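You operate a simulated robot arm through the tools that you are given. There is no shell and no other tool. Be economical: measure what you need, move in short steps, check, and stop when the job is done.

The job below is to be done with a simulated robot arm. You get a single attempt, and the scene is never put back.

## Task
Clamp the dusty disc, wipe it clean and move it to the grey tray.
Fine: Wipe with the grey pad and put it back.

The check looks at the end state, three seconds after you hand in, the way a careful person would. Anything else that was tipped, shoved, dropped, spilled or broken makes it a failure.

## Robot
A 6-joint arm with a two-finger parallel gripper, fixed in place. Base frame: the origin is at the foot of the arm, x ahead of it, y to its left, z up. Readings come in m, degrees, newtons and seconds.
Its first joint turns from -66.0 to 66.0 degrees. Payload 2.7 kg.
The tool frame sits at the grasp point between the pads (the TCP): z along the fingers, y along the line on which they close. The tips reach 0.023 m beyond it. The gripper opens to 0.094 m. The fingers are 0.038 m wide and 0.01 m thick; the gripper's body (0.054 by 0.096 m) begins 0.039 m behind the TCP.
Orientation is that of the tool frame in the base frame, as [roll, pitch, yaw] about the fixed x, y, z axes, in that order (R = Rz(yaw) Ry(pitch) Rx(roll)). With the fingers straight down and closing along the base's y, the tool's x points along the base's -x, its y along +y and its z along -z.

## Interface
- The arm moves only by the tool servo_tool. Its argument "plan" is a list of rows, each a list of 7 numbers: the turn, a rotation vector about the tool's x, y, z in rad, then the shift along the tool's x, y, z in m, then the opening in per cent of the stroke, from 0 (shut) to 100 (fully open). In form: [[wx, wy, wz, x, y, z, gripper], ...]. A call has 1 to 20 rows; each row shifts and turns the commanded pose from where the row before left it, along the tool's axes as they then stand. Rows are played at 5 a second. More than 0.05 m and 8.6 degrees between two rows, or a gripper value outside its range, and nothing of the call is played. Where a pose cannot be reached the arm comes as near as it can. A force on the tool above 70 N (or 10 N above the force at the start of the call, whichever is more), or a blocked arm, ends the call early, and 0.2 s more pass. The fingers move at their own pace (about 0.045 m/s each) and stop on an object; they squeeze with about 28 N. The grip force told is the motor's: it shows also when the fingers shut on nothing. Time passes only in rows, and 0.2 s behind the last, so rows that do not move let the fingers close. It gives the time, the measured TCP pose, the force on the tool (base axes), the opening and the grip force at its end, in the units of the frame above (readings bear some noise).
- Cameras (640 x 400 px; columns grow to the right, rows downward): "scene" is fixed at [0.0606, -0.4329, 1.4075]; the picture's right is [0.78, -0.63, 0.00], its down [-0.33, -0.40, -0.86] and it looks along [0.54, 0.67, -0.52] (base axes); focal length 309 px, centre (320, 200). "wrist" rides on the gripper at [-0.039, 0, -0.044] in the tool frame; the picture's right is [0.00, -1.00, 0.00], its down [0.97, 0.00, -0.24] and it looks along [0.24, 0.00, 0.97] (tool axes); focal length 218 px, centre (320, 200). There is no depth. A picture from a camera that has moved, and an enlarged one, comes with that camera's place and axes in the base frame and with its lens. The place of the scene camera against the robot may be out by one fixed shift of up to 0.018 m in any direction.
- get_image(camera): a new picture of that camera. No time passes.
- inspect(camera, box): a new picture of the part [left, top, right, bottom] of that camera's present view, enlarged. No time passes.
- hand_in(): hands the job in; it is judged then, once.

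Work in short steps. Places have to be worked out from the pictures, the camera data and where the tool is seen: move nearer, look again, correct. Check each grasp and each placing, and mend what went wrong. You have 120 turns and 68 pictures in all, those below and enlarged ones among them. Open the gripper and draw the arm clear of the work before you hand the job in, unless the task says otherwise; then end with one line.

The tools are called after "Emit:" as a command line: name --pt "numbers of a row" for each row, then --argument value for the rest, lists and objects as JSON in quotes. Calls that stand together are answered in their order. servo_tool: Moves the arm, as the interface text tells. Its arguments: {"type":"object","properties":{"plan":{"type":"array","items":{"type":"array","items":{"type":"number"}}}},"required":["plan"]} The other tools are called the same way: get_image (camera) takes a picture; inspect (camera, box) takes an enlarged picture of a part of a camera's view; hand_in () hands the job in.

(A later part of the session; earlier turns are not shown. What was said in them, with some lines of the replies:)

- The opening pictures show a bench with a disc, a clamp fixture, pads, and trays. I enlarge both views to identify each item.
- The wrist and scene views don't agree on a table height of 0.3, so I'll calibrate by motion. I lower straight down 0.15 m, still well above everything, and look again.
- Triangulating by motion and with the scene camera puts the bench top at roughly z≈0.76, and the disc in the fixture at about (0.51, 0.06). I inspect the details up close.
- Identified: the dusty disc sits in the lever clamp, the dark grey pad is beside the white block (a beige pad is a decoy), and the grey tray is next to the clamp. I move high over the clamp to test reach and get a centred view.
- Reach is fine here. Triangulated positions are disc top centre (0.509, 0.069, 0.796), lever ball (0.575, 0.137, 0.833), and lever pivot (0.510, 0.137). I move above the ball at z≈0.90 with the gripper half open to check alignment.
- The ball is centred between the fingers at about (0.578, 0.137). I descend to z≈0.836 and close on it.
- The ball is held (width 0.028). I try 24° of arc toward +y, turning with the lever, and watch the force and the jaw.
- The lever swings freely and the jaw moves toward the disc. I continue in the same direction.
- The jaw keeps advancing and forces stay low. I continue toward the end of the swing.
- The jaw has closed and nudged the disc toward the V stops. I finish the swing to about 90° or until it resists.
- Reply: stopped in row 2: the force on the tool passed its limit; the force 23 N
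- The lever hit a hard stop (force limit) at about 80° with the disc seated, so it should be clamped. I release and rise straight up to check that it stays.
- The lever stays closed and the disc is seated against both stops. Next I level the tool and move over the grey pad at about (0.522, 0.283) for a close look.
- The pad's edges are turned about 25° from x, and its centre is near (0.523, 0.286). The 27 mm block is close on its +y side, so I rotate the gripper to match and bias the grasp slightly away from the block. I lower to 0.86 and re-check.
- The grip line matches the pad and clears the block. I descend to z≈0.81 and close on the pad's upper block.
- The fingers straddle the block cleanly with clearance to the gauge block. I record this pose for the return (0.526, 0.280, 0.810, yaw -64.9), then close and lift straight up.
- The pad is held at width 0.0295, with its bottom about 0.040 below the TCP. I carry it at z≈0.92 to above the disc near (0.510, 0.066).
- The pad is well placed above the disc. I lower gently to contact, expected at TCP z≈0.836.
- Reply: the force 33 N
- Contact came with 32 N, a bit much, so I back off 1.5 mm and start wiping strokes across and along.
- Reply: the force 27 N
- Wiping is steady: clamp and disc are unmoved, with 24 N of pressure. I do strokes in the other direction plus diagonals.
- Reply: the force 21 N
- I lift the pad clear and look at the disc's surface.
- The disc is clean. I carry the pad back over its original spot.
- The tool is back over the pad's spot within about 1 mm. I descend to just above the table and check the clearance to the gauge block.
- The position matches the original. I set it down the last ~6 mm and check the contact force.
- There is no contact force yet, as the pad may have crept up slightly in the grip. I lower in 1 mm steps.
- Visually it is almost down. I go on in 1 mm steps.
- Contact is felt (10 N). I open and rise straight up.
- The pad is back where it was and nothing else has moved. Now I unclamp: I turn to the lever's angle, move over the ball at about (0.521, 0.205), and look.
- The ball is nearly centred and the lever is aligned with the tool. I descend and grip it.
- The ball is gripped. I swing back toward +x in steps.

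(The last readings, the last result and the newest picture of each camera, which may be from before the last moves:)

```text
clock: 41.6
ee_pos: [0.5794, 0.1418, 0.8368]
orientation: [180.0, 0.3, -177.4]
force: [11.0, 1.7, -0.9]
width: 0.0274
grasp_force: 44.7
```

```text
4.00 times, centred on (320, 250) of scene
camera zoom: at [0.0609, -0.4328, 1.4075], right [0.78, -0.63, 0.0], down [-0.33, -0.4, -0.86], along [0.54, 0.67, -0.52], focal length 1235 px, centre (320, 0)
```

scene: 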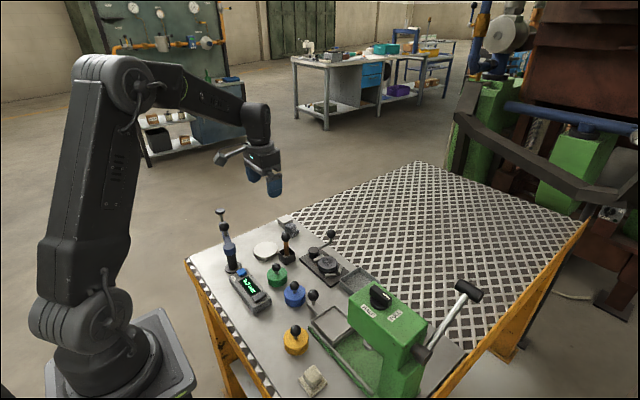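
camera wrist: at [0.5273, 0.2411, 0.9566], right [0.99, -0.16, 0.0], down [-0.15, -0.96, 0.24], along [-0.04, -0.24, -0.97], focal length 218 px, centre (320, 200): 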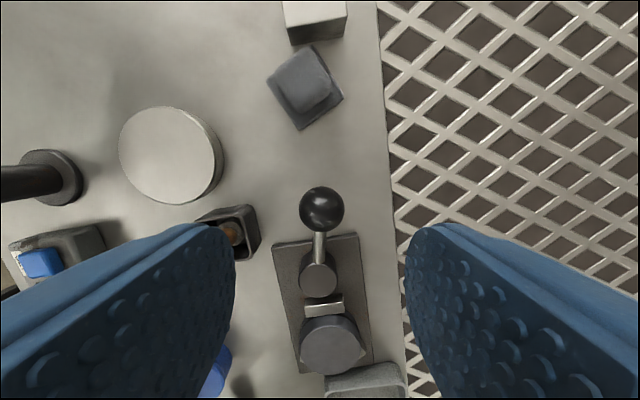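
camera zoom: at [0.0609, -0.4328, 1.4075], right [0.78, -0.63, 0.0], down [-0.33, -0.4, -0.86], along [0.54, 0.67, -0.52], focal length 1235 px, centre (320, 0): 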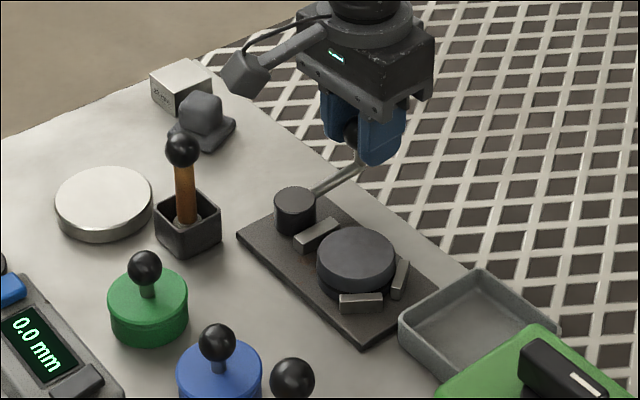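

The jaw is open. I release the lever and rise, then look down at the disc to plan the grasp.

Emit:
servo_tool --pt "0 0 0 0 0 0 60" --pt "0 0 0 0 0 0 60" --pt "0 0 0 0 0 -0.025 60" --pt "0 0 0 0 0 -0.03 60" --pt "0 0 0 0 0 -0.03 60" --pt "0 0 0 0.03 -0.03 0 90" --pt "0 0 0 0.025 -0.03 0 90" --pt "0 0 -0.045 0.015 -0.015 0.02 90" --pt "0 0 0 0 0 0 90"

Emit:
get_image --camera "wrist"

Emit:
inspect --camera "scene" --box '[305, 225, 385, 285]'

```text
clock: 43.6
ee_pos: [0.515, 0.0625, 0.9028]
orientation: [-179.9, 0.1, -174.8]
force: [-0.4, 0.3, -0.3]
width: 0.0846
grasp_force: 0.1
```

```text
27 pictures are left
camera wrist: at [0.5529, 0.0667, 0.9457], right [0.09, -1.0, 0.0], down [-0.97, -0.09, 0.24], along [-0.24, -0.02, -0.97], focal length 218 px, centre (320, 200)
```

wrist: 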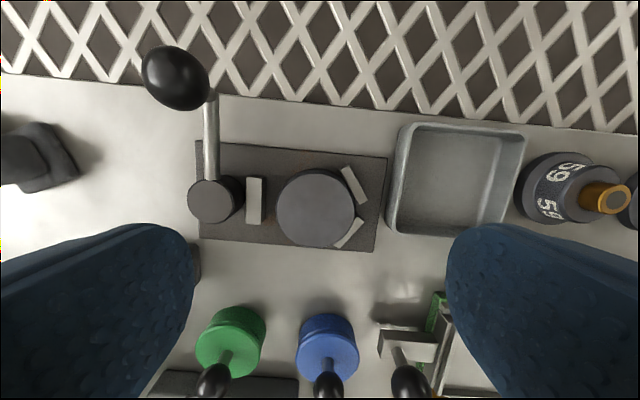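

```text
6.67 times, centred on (345, 255) of scene
camera zoom: at [0.0606, -0.4329, 1.4075], right [0.78, -0.63, 0.0], down [-0.33, -0.4, -0.86], along [0.54, 0.67, -0.52], focal length 2058 px, centre (153, -167)
```

zoom: 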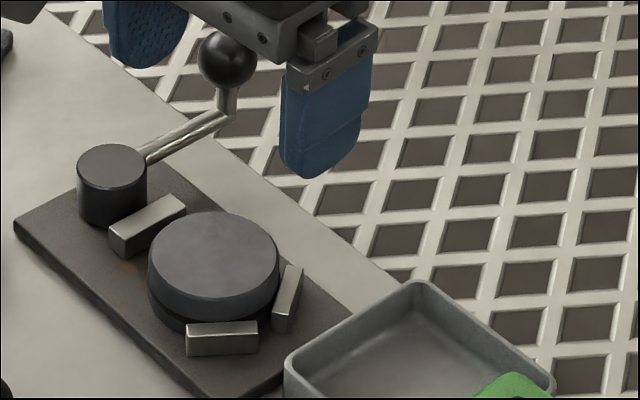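

The disc is at (0.511, 0.066), 54 mm across, with its top near 0.80. Gripping along x and biased +8 mm in y clears both V stops and the jaw. I rotate 85° at this height and position above it.

Emit:
servo_tool --pt "0 0 -0.1233 0 0 0 90" --pt "0 0 -0.1233 0 0 0 90" --pt "0 0 -0.1233 0 0 0 90" --pt "0 0 -0.1233 0 0 0 90" --pt "0 0 -0.1233 0 0 0 90" --pt "0 0 -0.1233 0 0 0 90" --pt "0 0 -0.1233 0 0 0 90" --pt "0 0 -0.1233 0 0 0 90" --pt "0 0 -0.1233 0 0 0 90" --pt "0 0 -0.1233 0 0 0 90" --pt "0 0 -0.1233 0 0 0 90" --pt "0 0 -0.1233 0 0 0 90" --pt "0 0 0 -0.0115 0.004 0.03 90" --pt "0 0 0 0 0 0 90"

Emit:
get_image --camera "wrist"

```text
clock: 46.6
ee_pos: [0.5083, 0.0705, 0.8724]
orientation: [-179.9, 0.0, -90.0]
force: [-0.2, 0.2, 1.1]
width: 0.0846
grasp_force: 0.0
```

```text
25 pictures are left
camera wrist: at [0.5078, 0.1104, 0.9155], right [1.0, 0.0, 0.0], down [0.0, -0.97, 0.24], along [0.0, -0.24, -0.97], focal length 218 px, centre (320, 200)
```

wrist: 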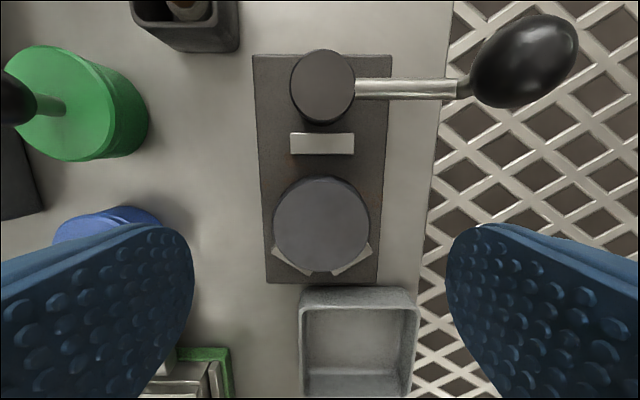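

The disc is centred between the fingers, and the stops are clear of the finger paths. I descend to z≈0.814 and check before closing.

Emit:
servo_tool --pt "0 0 0 -0.002 -0.001 0.02 82" --pt "0 0 0 0 0 0.02 82" --pt "0 0 0 0 0 0.013 82" --pt "0 0 0 0 0 0.005 82" --pt "0 0 0 0 0 0 82"

Emit:
get_image --camera "wrist"

Emit:
inspect --camera "scene" --box '[290, 220, 390, 290]'

```text
clock: 47.8
ee_pos: [0.5102, 0.0748, 0.8129]
orientation: [-179.9, 0.1, -90.0]
force: [-0.2, 0.0, 0.3]
width: 0.0773
grasp_force: 0.0
```

```text
24 pictures are left
camera wrist: at [0.5092, 0.1147, 0.8581], right [1.0, 0.0, 0.0], down [0.0, -0.97, 0.24], along [0.0, -0.24, -0.97], focal length 218 px, centre (320, 200)
```

wrist: 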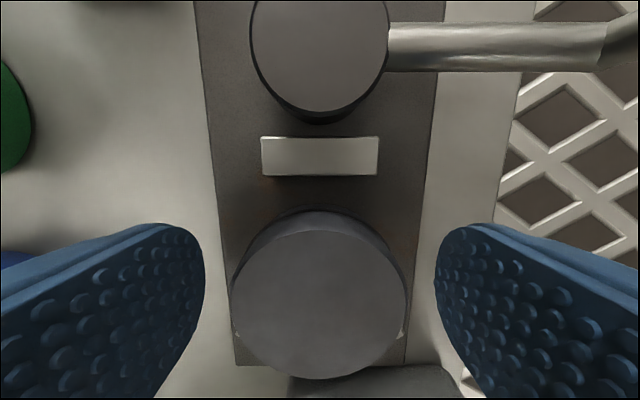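

```text
5.71 times, centred on (340, 255) of scene
camera zoom: at [0.0606, -0.4329, 1.4075], right [0.78, -0.63, 0.0], down [-0.33, -0.4, -0.86], along [0.54, 0.67, -0.52], focal length 1764 px, centre (206, -114)
```

zoom: 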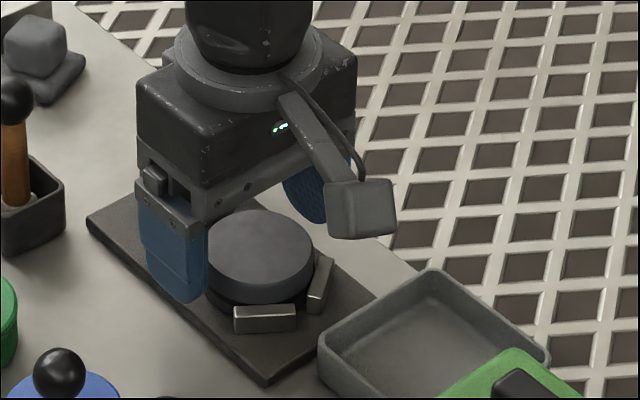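

The alignment is good. I close on the disc and lift a little.

Emit:
servo_tool --pt "0 0 0 0 0 0 40" --pt "0 0 0 0 0 0 40" --pt "0 0 0 0 0 0 40" --pt "0 0 0 0 0 0 40" --pt "0 0 0 0 0 -0.005 40" --pt "0 0 0 0 0 -0.015 40" --pt "0 0 0 0 0 0 40"

Emit:
inspect --camera "scene" --box '[290, 220, 390, 290]'

```text
clock: 49.4
ee_pos: [0.5098, 0.075, 0.834]
orientation: [-179.9, 0.1, -89.9]
force: [-0.7, 0.9, -3.6]
width: 0.0553
grasp_force: 27.8
```

```text
5.71 times, centred on (340, 255) of scene
camera zoom: at [0.0607, -0.4328, 1.4075], right [0.78, -0.63, 0.0], down [-0.33, -0.4, -0.86], along [0.54, 0.67, -0.52], focal length 1764 px, centre (206, -114)
```

zoom: 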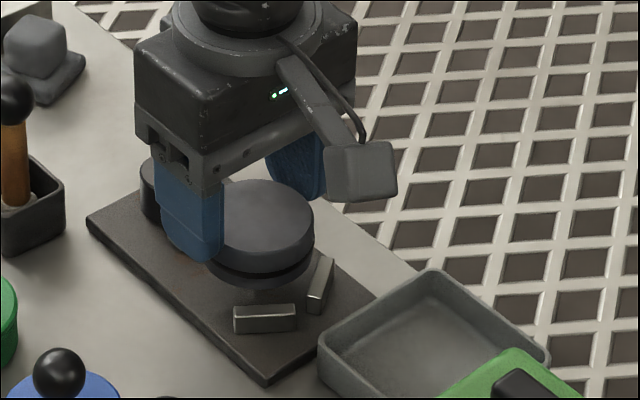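

The disc lifts cleanly (55 mm grip) with nothing disturbed. I raise it and carry it over the grey tray at about (0.535, -0.03).

Emit:
servo_tool --pt "0 0 0 0 0 -0.03 40" --pt "0 0 0 0 0 -0.035 40" --pt "0 0 0 0.025 -0.007 0 40" --pt "0 0 0 0.025 -0.006 0 40" --pt "0 0 0 0.025 -0.006 0 40" --pt "0 0 0 0.02 -0.006 0 40" --pt "0 0 0 0 0 0 40"

Emit:
get_image --camera "wrist"

Emit:
inspect --camera "scene" --box '[290, 210, 410, 300]'

```text
clock: 51.0
ee_pos: [0.5348, -0.0219, 0.9004]
orientation: [-179.9, 0.0, -90.0]
force: [-0.1, -0.2, -4.3]
width: 0.055
grasp_force: 27.6
```

```text
21 pictures are left
camera wrist: at [0.5352, 0.0193, 0.9438], right [1.0, 0.0, 0.0], down [0.0, -0.97, 0.24], along [0.0, -0.24, -0.97], focal length 218 px, centre (320, 200)
```

wrist: 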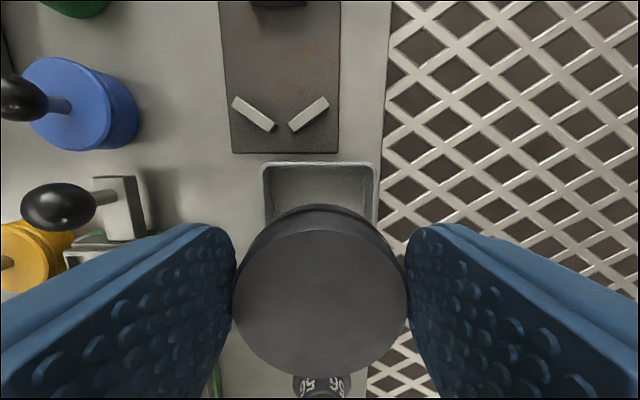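

```text
4.44 times, centred on (350, 255) of scene
camera zoom: at [0.0607, -0.4329, 1.4075], right [0.78, -0.63, 0.0], down [-0.33, -0.4, -0.86], along [0.54, 0.67, -0.52], focal length 1372 px, centre (187, -44)
```

zoom: 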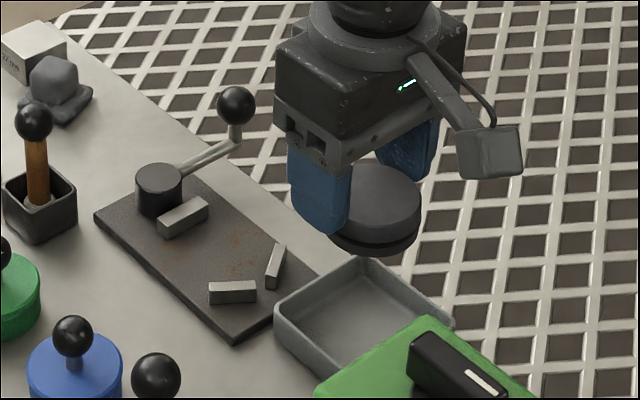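

The tray spans roughly x 0.494–0.576 and y −0.075–0.010, so the disc is centred over it. The tray interior (~74 mm) is as wide as the closed fingers, so I will release with the tips just above the rim. I lower part way and look.

Emit:
servo_tool --pt "0 0 0 0 0 0.03 40" --pt "0 0 0 0 0 0.025 40" --pt "0 0 0 0 0 0.015 40" --pt "0 0 0 0 0 0 40"

Emit:
inspect --camera "scene" --box '[330, 235, 390, 275]'

Emit:
get_image --camera "wrist"

```text
clock: 52.0
ee_pos: [0.5359, -0.0169, 0.8298]
orientation: [-179.9, 0.1, -90.0]
force: [0.0, -0.6, -4.8]
width: 0.055
grasp_force: 27.5
```

```text
10.00 times, centred on (360, 255) of scene
camera zoom: at [0.0607, -0.4329, 1.4075], right [0.78, -0.63, 0.0], down [-0.33, -0.4, -0.86], along [0.54, 0.67, -0.52], focal length 3088 px, centre (-80, -350)
```

zoom: 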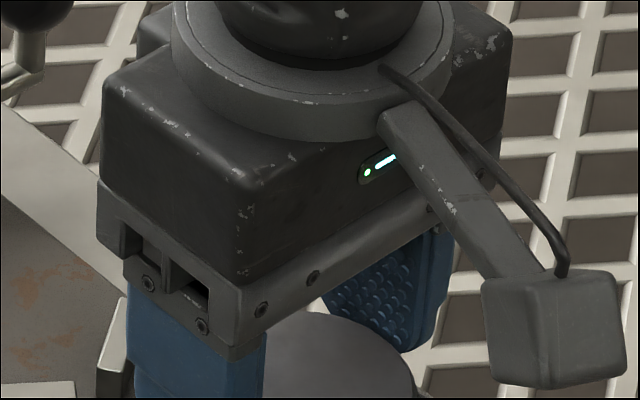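

```text
18 pictures are left
camera wrist: at [0.5348, 0.0222, 0.8739], right [1.0, 0.0, 0.0], down [0.0, -0.97, 0.24], along [0.0, -0.24, -0.97], focal length 218 px, centre (320, 200)
```

wrist: 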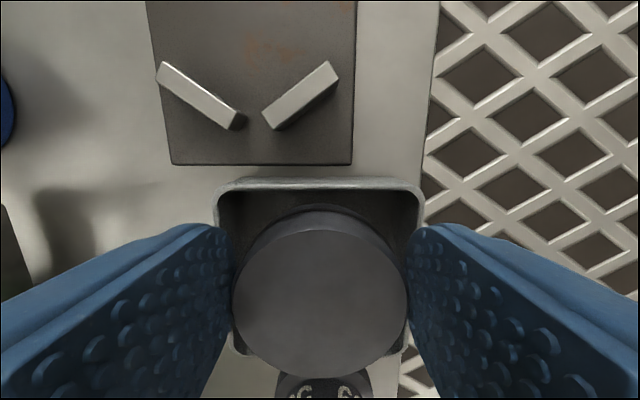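

The tray rim height comes out at about 0.784–0.79. I shift 4 mm toward the tray centre and lower so the tips are just above the rim.

Emit:
servo_tool --pt "0 0 0 0.004 0 0.005 40" --pt "0 0 0 0 0 0.005 40" --pt "0 0 0 0 0 0.003 40" --pt "0 0 0 0 0 0 40"

Emit:
inspect --camera "scene" --box '[325, 250, 385, 290]'

```text
clock: 53.0
ee_pos: [0.5356, -0.0235, 0.8177]
orientation: [-179.8, 0.0, -90.0]
force: [0.6, 0.7, -4.1]
width: 0.0557
grasp_force: 28.0
```

```text
10.00 times, centred on (355, 270) of scene
camera zoom: at [0.0607, -0.4329, 1.4075], right [0.78, -0.63, 0.0], down [-0.33, -0.4, -0.86], along [0.54, 0.67, -0.52], focal length 3088 px, centre (-30, -500)
```

zoom: 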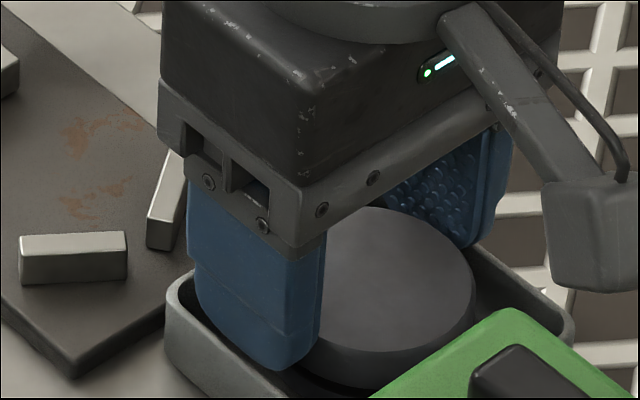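

There is room left. I continue lowering in 1.5 mm steps while watching force.

Emit:
servo_tool --pt "0 0 0 0 0 0.0015 40" --pt "0 0 0 0 0 0.0015 40" --pt "0 0 0 0 0 0 40"

Emit:
inspect --camera "scene" --box '[325, 255, 385, 295]'

Emit:
inspect --camera "wrist" --box '[190, 150, 450, 400]'

```text
clock: 53.8
ee_pos: [0.5374, -0.0216, 0.8152]
orientation: [-179.4, 0.0, -90.1]
force: [-5.5, 0.0, 22.9]
width: 0.0551
grasp_force: 28.2
```

```text
10.00 times, centred on (355, 275) of scene
camera zoom: at [0.0601, -0.4328, 1.4076], right [0.78, -0.63, 0.0], down [-0.33, -0.4, -0.86], along [0.54, 0.67, -0.52], focal length 3088 px, centre (-30, -550)
```

zoom: 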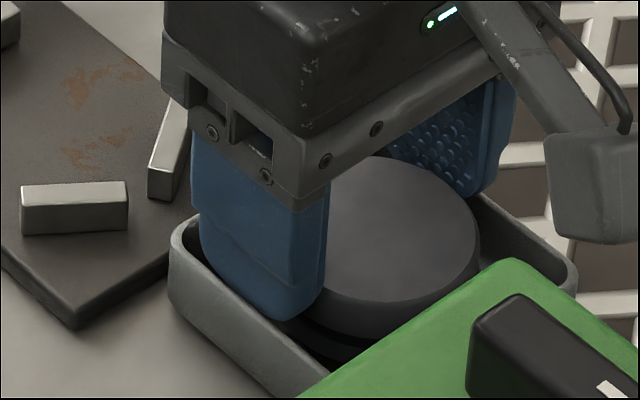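

```text
1.60 times, centred on (320, 275) of wrist
camera zoom: at [0.5357, 0.0174, 0.86], right [1.0, 0.0, 0.01], down [0.0, -0.97, 0.24], along [0.01, -0.24, -0.97], focal length 349 px, centre (320, 80)
```

zoom: 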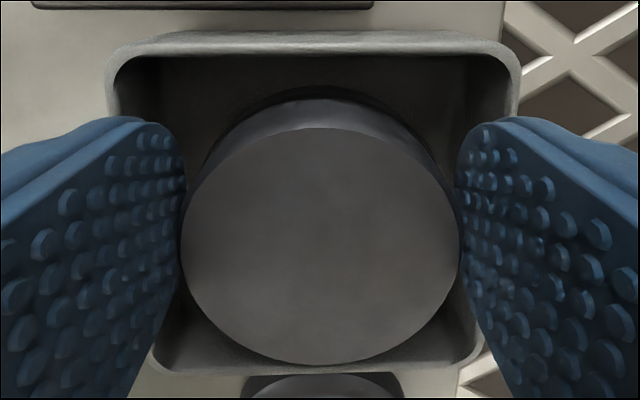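

Contact at 23 N with a slight sideways component suggests the +x finger touches the rim. I raise 2 mm, centre 1.5 mm toward −x, and try again gently.

Emit:
servo_tool --pt "0 0 0 0 0 -0.003 40" --pt "0 0 0 0 0.0018 0 40" --pt "0 0 0 0 0 0.0015 40" --pt "0 0 0 0 0 0.001 40" --pt "0 0 0 0 0 0 40"

```text
clock: 55.0
ee_pos: [0.5338, -0.0218, 0.8159]
orientation: [-179.6, 0.0, -90.1]
force: [-0.2, 3.4, 26.1]
width: 0.0554
grasp_force: 27.9
```

Contact is at the same height without side force, so the disc is probably on the tray floor. I unload by 1 mm, open slightly, and look.

Emit:
servo_tool --pt "0 0 0 0 0 -0.001 40" --pt "0 0 0 0 0 0 64" --pt "0 0 0 0 0 0 64" --pt "0 0 0 0 0 0 64"

Emit:
inspect --camera "scene" --box '[325, 255, 385, 295]'

```text
clock: 56.0
ee_pos: [0.5345, -0.0227, 0.8159]
orientation: [-179.6, 0.0, -90.0]
force: [1.8, -0.1, 22.8]
width: 0.0562
grasp_force: 0.0
```

```text
10.00 times, centred on (355, 275) of scene
camera zoom: at [0.0602, -0.4328, 1.4076], right [0.78, -0.63, 0.0], down [-0.33, -0.4, -0.86], along [0.54, 0.67, -0.52], focal length 3088 px, centre (-30, -550)
```

zoom: 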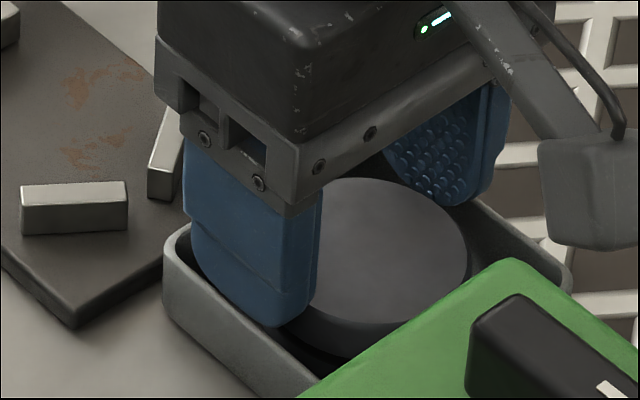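

The disc has settled onto the tray floor, and the fingers are resting on the rim. I rise straight up without widening further.

Emit:
servo_tool --pt "0 0 0 0 0 -0.004 62" --pt "0 0 0 0 0 -0.006 64" --pt "0 0 0 0 0 -0.02 70" --pt "0 0 0 0 0 -0.03 70" --pt "0 0 0 0 0 -0.04 70" --pt "0 0 0 0 0 -0.04 70" --pt "0 0 0 0 0 0 70"

Emit:
get_image --camera "wrist"

Emit:
inspect --camera "scene" --box '[240, 200, 400, 300]'

```text
clock: 57.6
ee_pos: [0.5322, -0.0205, 0.9554]
orientation: [180.0, 0.0, -90.0]
force: [-0.7, -0.5, -0.7]
width: 0.0657
grasp_force: 0.0
```

```text
13 pictures are left
camera wrist: at [0.5316, 0.0179, 0.9997], right [1.0, 0.0, 0.0], down [0.0, -0.97, 0.24], along [0.0, -0.24, -0.97], focal length 218 px, centre (320, 200)
```

wrist: 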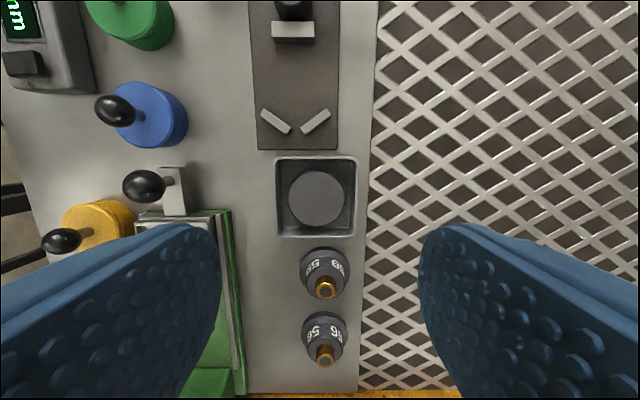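

```text
4.00 times, centred on (320, 250) of scene
camera zoom: at [0.0606, -0.4329, 1.4075], right [0.78, -0.63, 0.0], down [-0.33, -0.4, -0.86], along [0.54, 0.67, -0.52], focal length 1235 px, centre (320, 0)
```

zoom: 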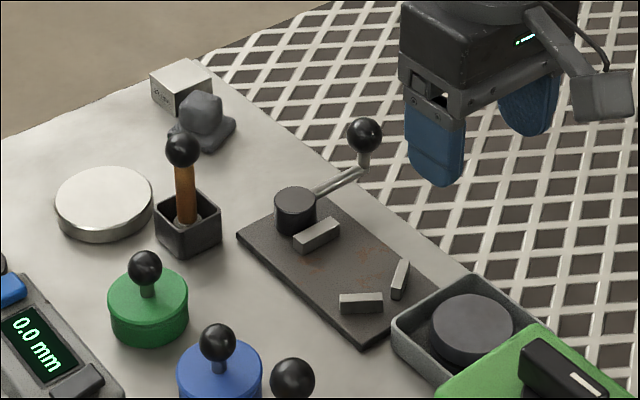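

The disc lies flat and clean in the tray, but the rim contact slid the tray about 7 mm toward −x (centre 0.527 versus 0.535). I'll nudge it back with closed fingers from the −x side, where a roughly 45 mm gap exists beside the press rail. First I position high and look.

Emit:
servo_tool --pt "0 0 0 0.004 0.022 0 0" --pt "0 0 0 0.004 0.022 0 0" --pt "0 0 0 0.0045 0.022 0 0" --pt "0 0 0 0 0 0.03 0" --pt "0 0 0 0 0 0.03 0" --pt "0 0 0 0 0 0.03 0" --pt "0 0 0 0 0 0 0"

Emit:
get_image --camera "wrist"

Emit:
inspect --camera "scene" --box '[280, 210, 440, 310]'

```text
clock: 59.2
ee_pos: [0.4686, -0.0331, 0.8632]
orientation: [-179.9, -0.1, -90.0]
force: [-0.3, 0.4, -0.4]
width: 0.0001
grasp_force: 28.5
```

```text
11 pictures are left
camera wrist: at [0.4676, 0.0058, 0.9077], right [1.0, 0.0, 0.0], down [0.0, -0.97, 0.24], along [0.0, -0.24, -0.97], focal length 218 px, centre (320, 200)
```

wrist: 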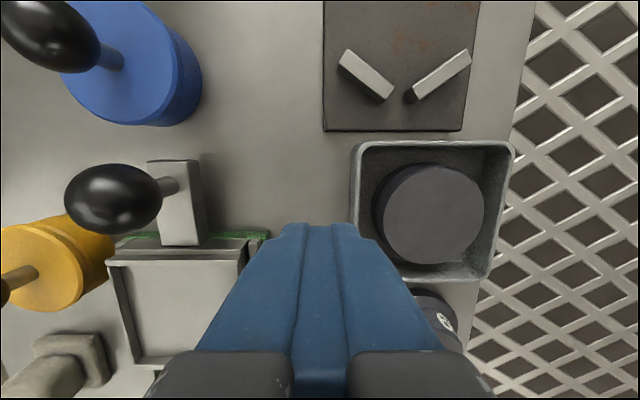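

```text
4.00 times, centred on (360, 260) of scene
camera zoom: at [0.0606, -0.4329, 1.4075], right [0.78, -0.63, 0.0], down [-0.33, -0.4, -0.86], along [0.54, 0.67, -0.52], focal length 1235 px, centre (160, -40)
```

zoom: 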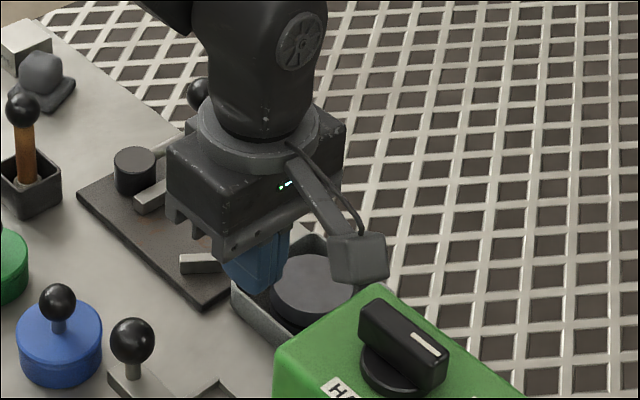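

The gap beside the tray is clear, and the gripper's side box stays away from the press head. I shift 8 mm to +y for margin and descend to tips ≈0.779.

Emit:
servo_tool --pt "0 0 0 -0.008 0.002 0.02 0" --pt "0 0 0 0 0 0.02 0" --pt "0 0 0 0 0 0.012 0" --pt "0 0 0 0 0 0.008 0" --pt "0 0 0 0 0 0 0"

Emit:
get_image --camera "wrist"

Emit:
inspect --camera "scene" --box '[310, 230, 410, 295]'

```text
clock: 60.4
ee_pos: [0.4644, -0.0279, 0.8035]
orientation: [-179.9, 0.0, -90.1]
force: [-0.8, 0.4, -0.1]
width: 0.0002
grasp_force: 28.2
```

```text
9 pictures are left
camera wrist: at [0.4639, 0.0114, 0.8476], right [1.0, 0.0, 0.0], down [0.0, -0.97, 0.24], along [0.0, -0.24, -0.97], focal length 218 px, centre (320, 200)
```

wrist: 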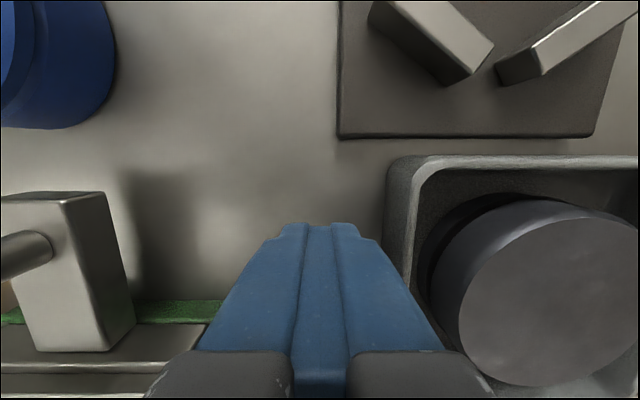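

```text
6.15 times, centred on (360, 262) of scene
camera zoom: at [0.0606, -0.4329, 1.4075], right [0.78, -0.63, 0.0], down [-0.33, -0.4, -0.86], along [0.54, 0.67, -0.52], focal length 1900 px, centre (74, -185)
```

zoom: 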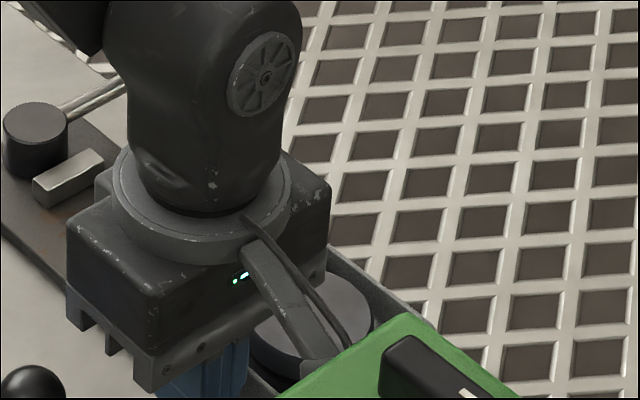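

The finger face is at x≈0.474, the tray wall at ≈0.484, and its original place was ≈0.494. I push 19–20 mm in +x slowly (about 10 mm free travel, then the nudge).

Emit:
servo_tool --pt "0 0 0 0 -0.004 0 0" --pt "0 0 0 0 -0.003 0 0" --pt "0 0 0 0 -0.002 0 0" --pt "0 0 0 0 -0.002 0 0" --pt "0 0 0 0 -0.0015 0 0" --pt "0 0 0 0 -0.0015 0 0" --pt "0 0 0 0 -0.0015 0 0" --pt "0 0 0 0 0 0 0"

Emit:
get_image --camera "wrist"

```text
clock: 62.2
ee_pos: [0.4792, -0.0271, 0.804]
orientation: [180.0, 0.0, -90.1]
force: [-1.4, -0.3, -2.5]
width: 0.0
grasp_force: 28.1
```

```text
7 pictures are left
camera wrist: at [0.479, 0.0129, 0.8488], right [1.0, 0.0, 0.0], down [0.0, -0.97, 0.24], along [0.0, -0.24, -0.97], focal length 218 px, centre (320, 200)
```

wrist: 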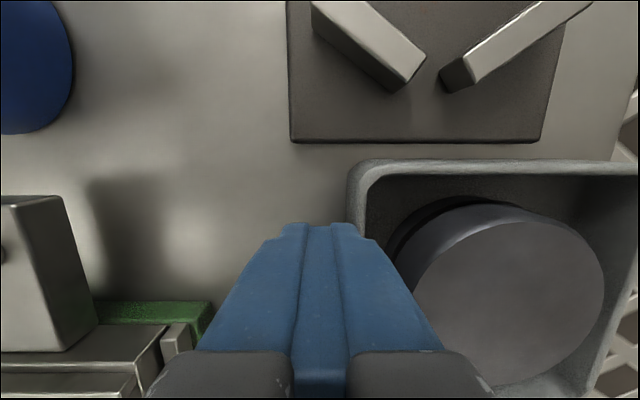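

The tray has moved about 4 mm with low force. Roughly 6 mm remains to its original place relative to the clamp plate, so I push on.

Emit:
servo_tool --pt "0 0 0 0 -0.0015 0 0" --pt "0 0 0 0 -0.0015 0 0" --pt "0 0 0 0 -0.0015 0 0" --pt "0 0 0 0 -0.0015 0 0" --pt "0 0 0 0 0 0 0" --pt "0 0 0 0 0.004 0 0" --pt "0 0 0 0 0.008 0 0" --pt "0 0 0 0 0 -0.02 0" --pt "0 0 0 0 0 -0.04 0" --pt "0 0 0 0 0 -0.04 0" --pt "0 0 0 0 -0.03 -0.04 0" --pt "0 0 0 0 -0.03 -0.01 50" --pt "0 0 0 0 0 0 50"

Emit:
get_image --camera "wrist"

Emit:
inspect --camera "scene" --box '[240, 200, 400, 300]'

```text
clock: 65.0
ee_pos: [0.5365, -0.0274, 0.9582]
orientation: [-179.8, 0.0, -90.0]
force: [-0.7, 0.4, 0.2]
width: 0.0469
grasp_force: 0.0
```

```text
6 pictures are left
camera wrist: at [0.536, 0.0122, 1.0018], right [1.0, 0.0, 0.0], down [0.0, -0.97, 0.24], along [0.0, -0.24, -0.97], focal length 218 px, centre (320, 200)
```

wrist: 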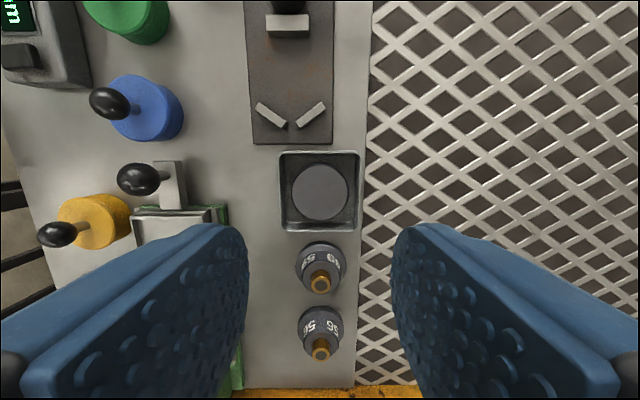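

```text
4.00 times, centred on (320, 250) of scene
camera zoom: at [0.0606, -0.4329, 1.4075], right [0.78, -0.63, 0.0], down [-0.33, -0.4, -0.86], along [0.54, 0.67, -0.52], focal length 1235 px, centre (320, 0)
```

zoom: 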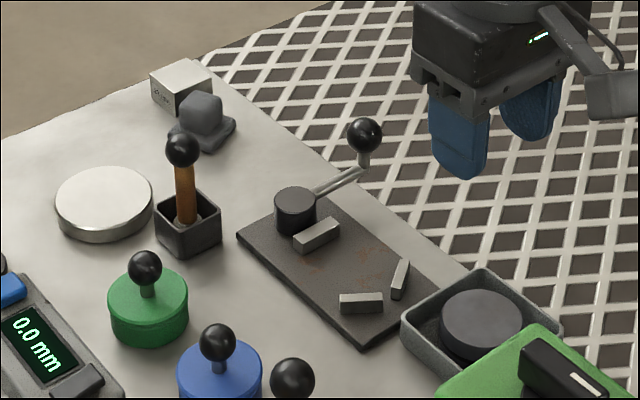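

The tray is back at its original place with the clean disc flat inside. The lever, pad and all other items match the first view. I draw the arm up clear.

Emit:
servo_tool --pt "0 0 0 0 0 -0.04 80" --pt "0 0 0 0 0 -0.04 80" --pt "0 0 0 0 0 -0.04 80" --pt "0 0 0 0 0 0 80"

Emit:
get_image --camera "scene"

```text
clock: 66.0
ee_pos: [0.5343, -0.028, 1.0762]
orientation: [-180.0, 0.0, -90.0]
force: [-0.9, 0.0, -0.7]
width: 0.0753
grasp_force: 0.1
```

```text
4 pictures are left
```

scene: 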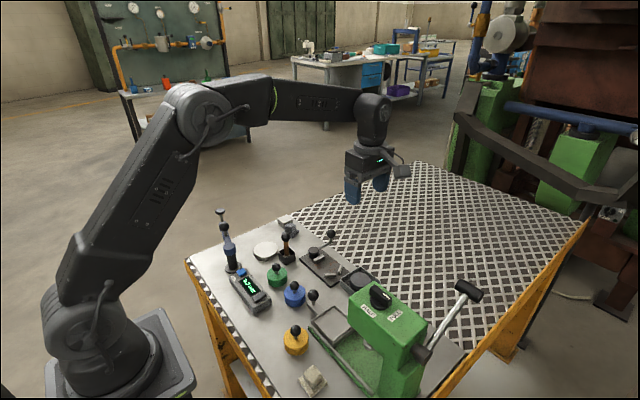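

All is in order and the arm is clear, so I hand in.

Emit:
hand_in

```text
The job is handed in.
```

I clamped the disc, wiped it clean with the grey pad, put the pad back and set the disc in the grey tray. The disc dropped about 7 mm onto the tray floor at release, and I slid the tray about 7 mm by accident but nudged it back to within about 2 mm.
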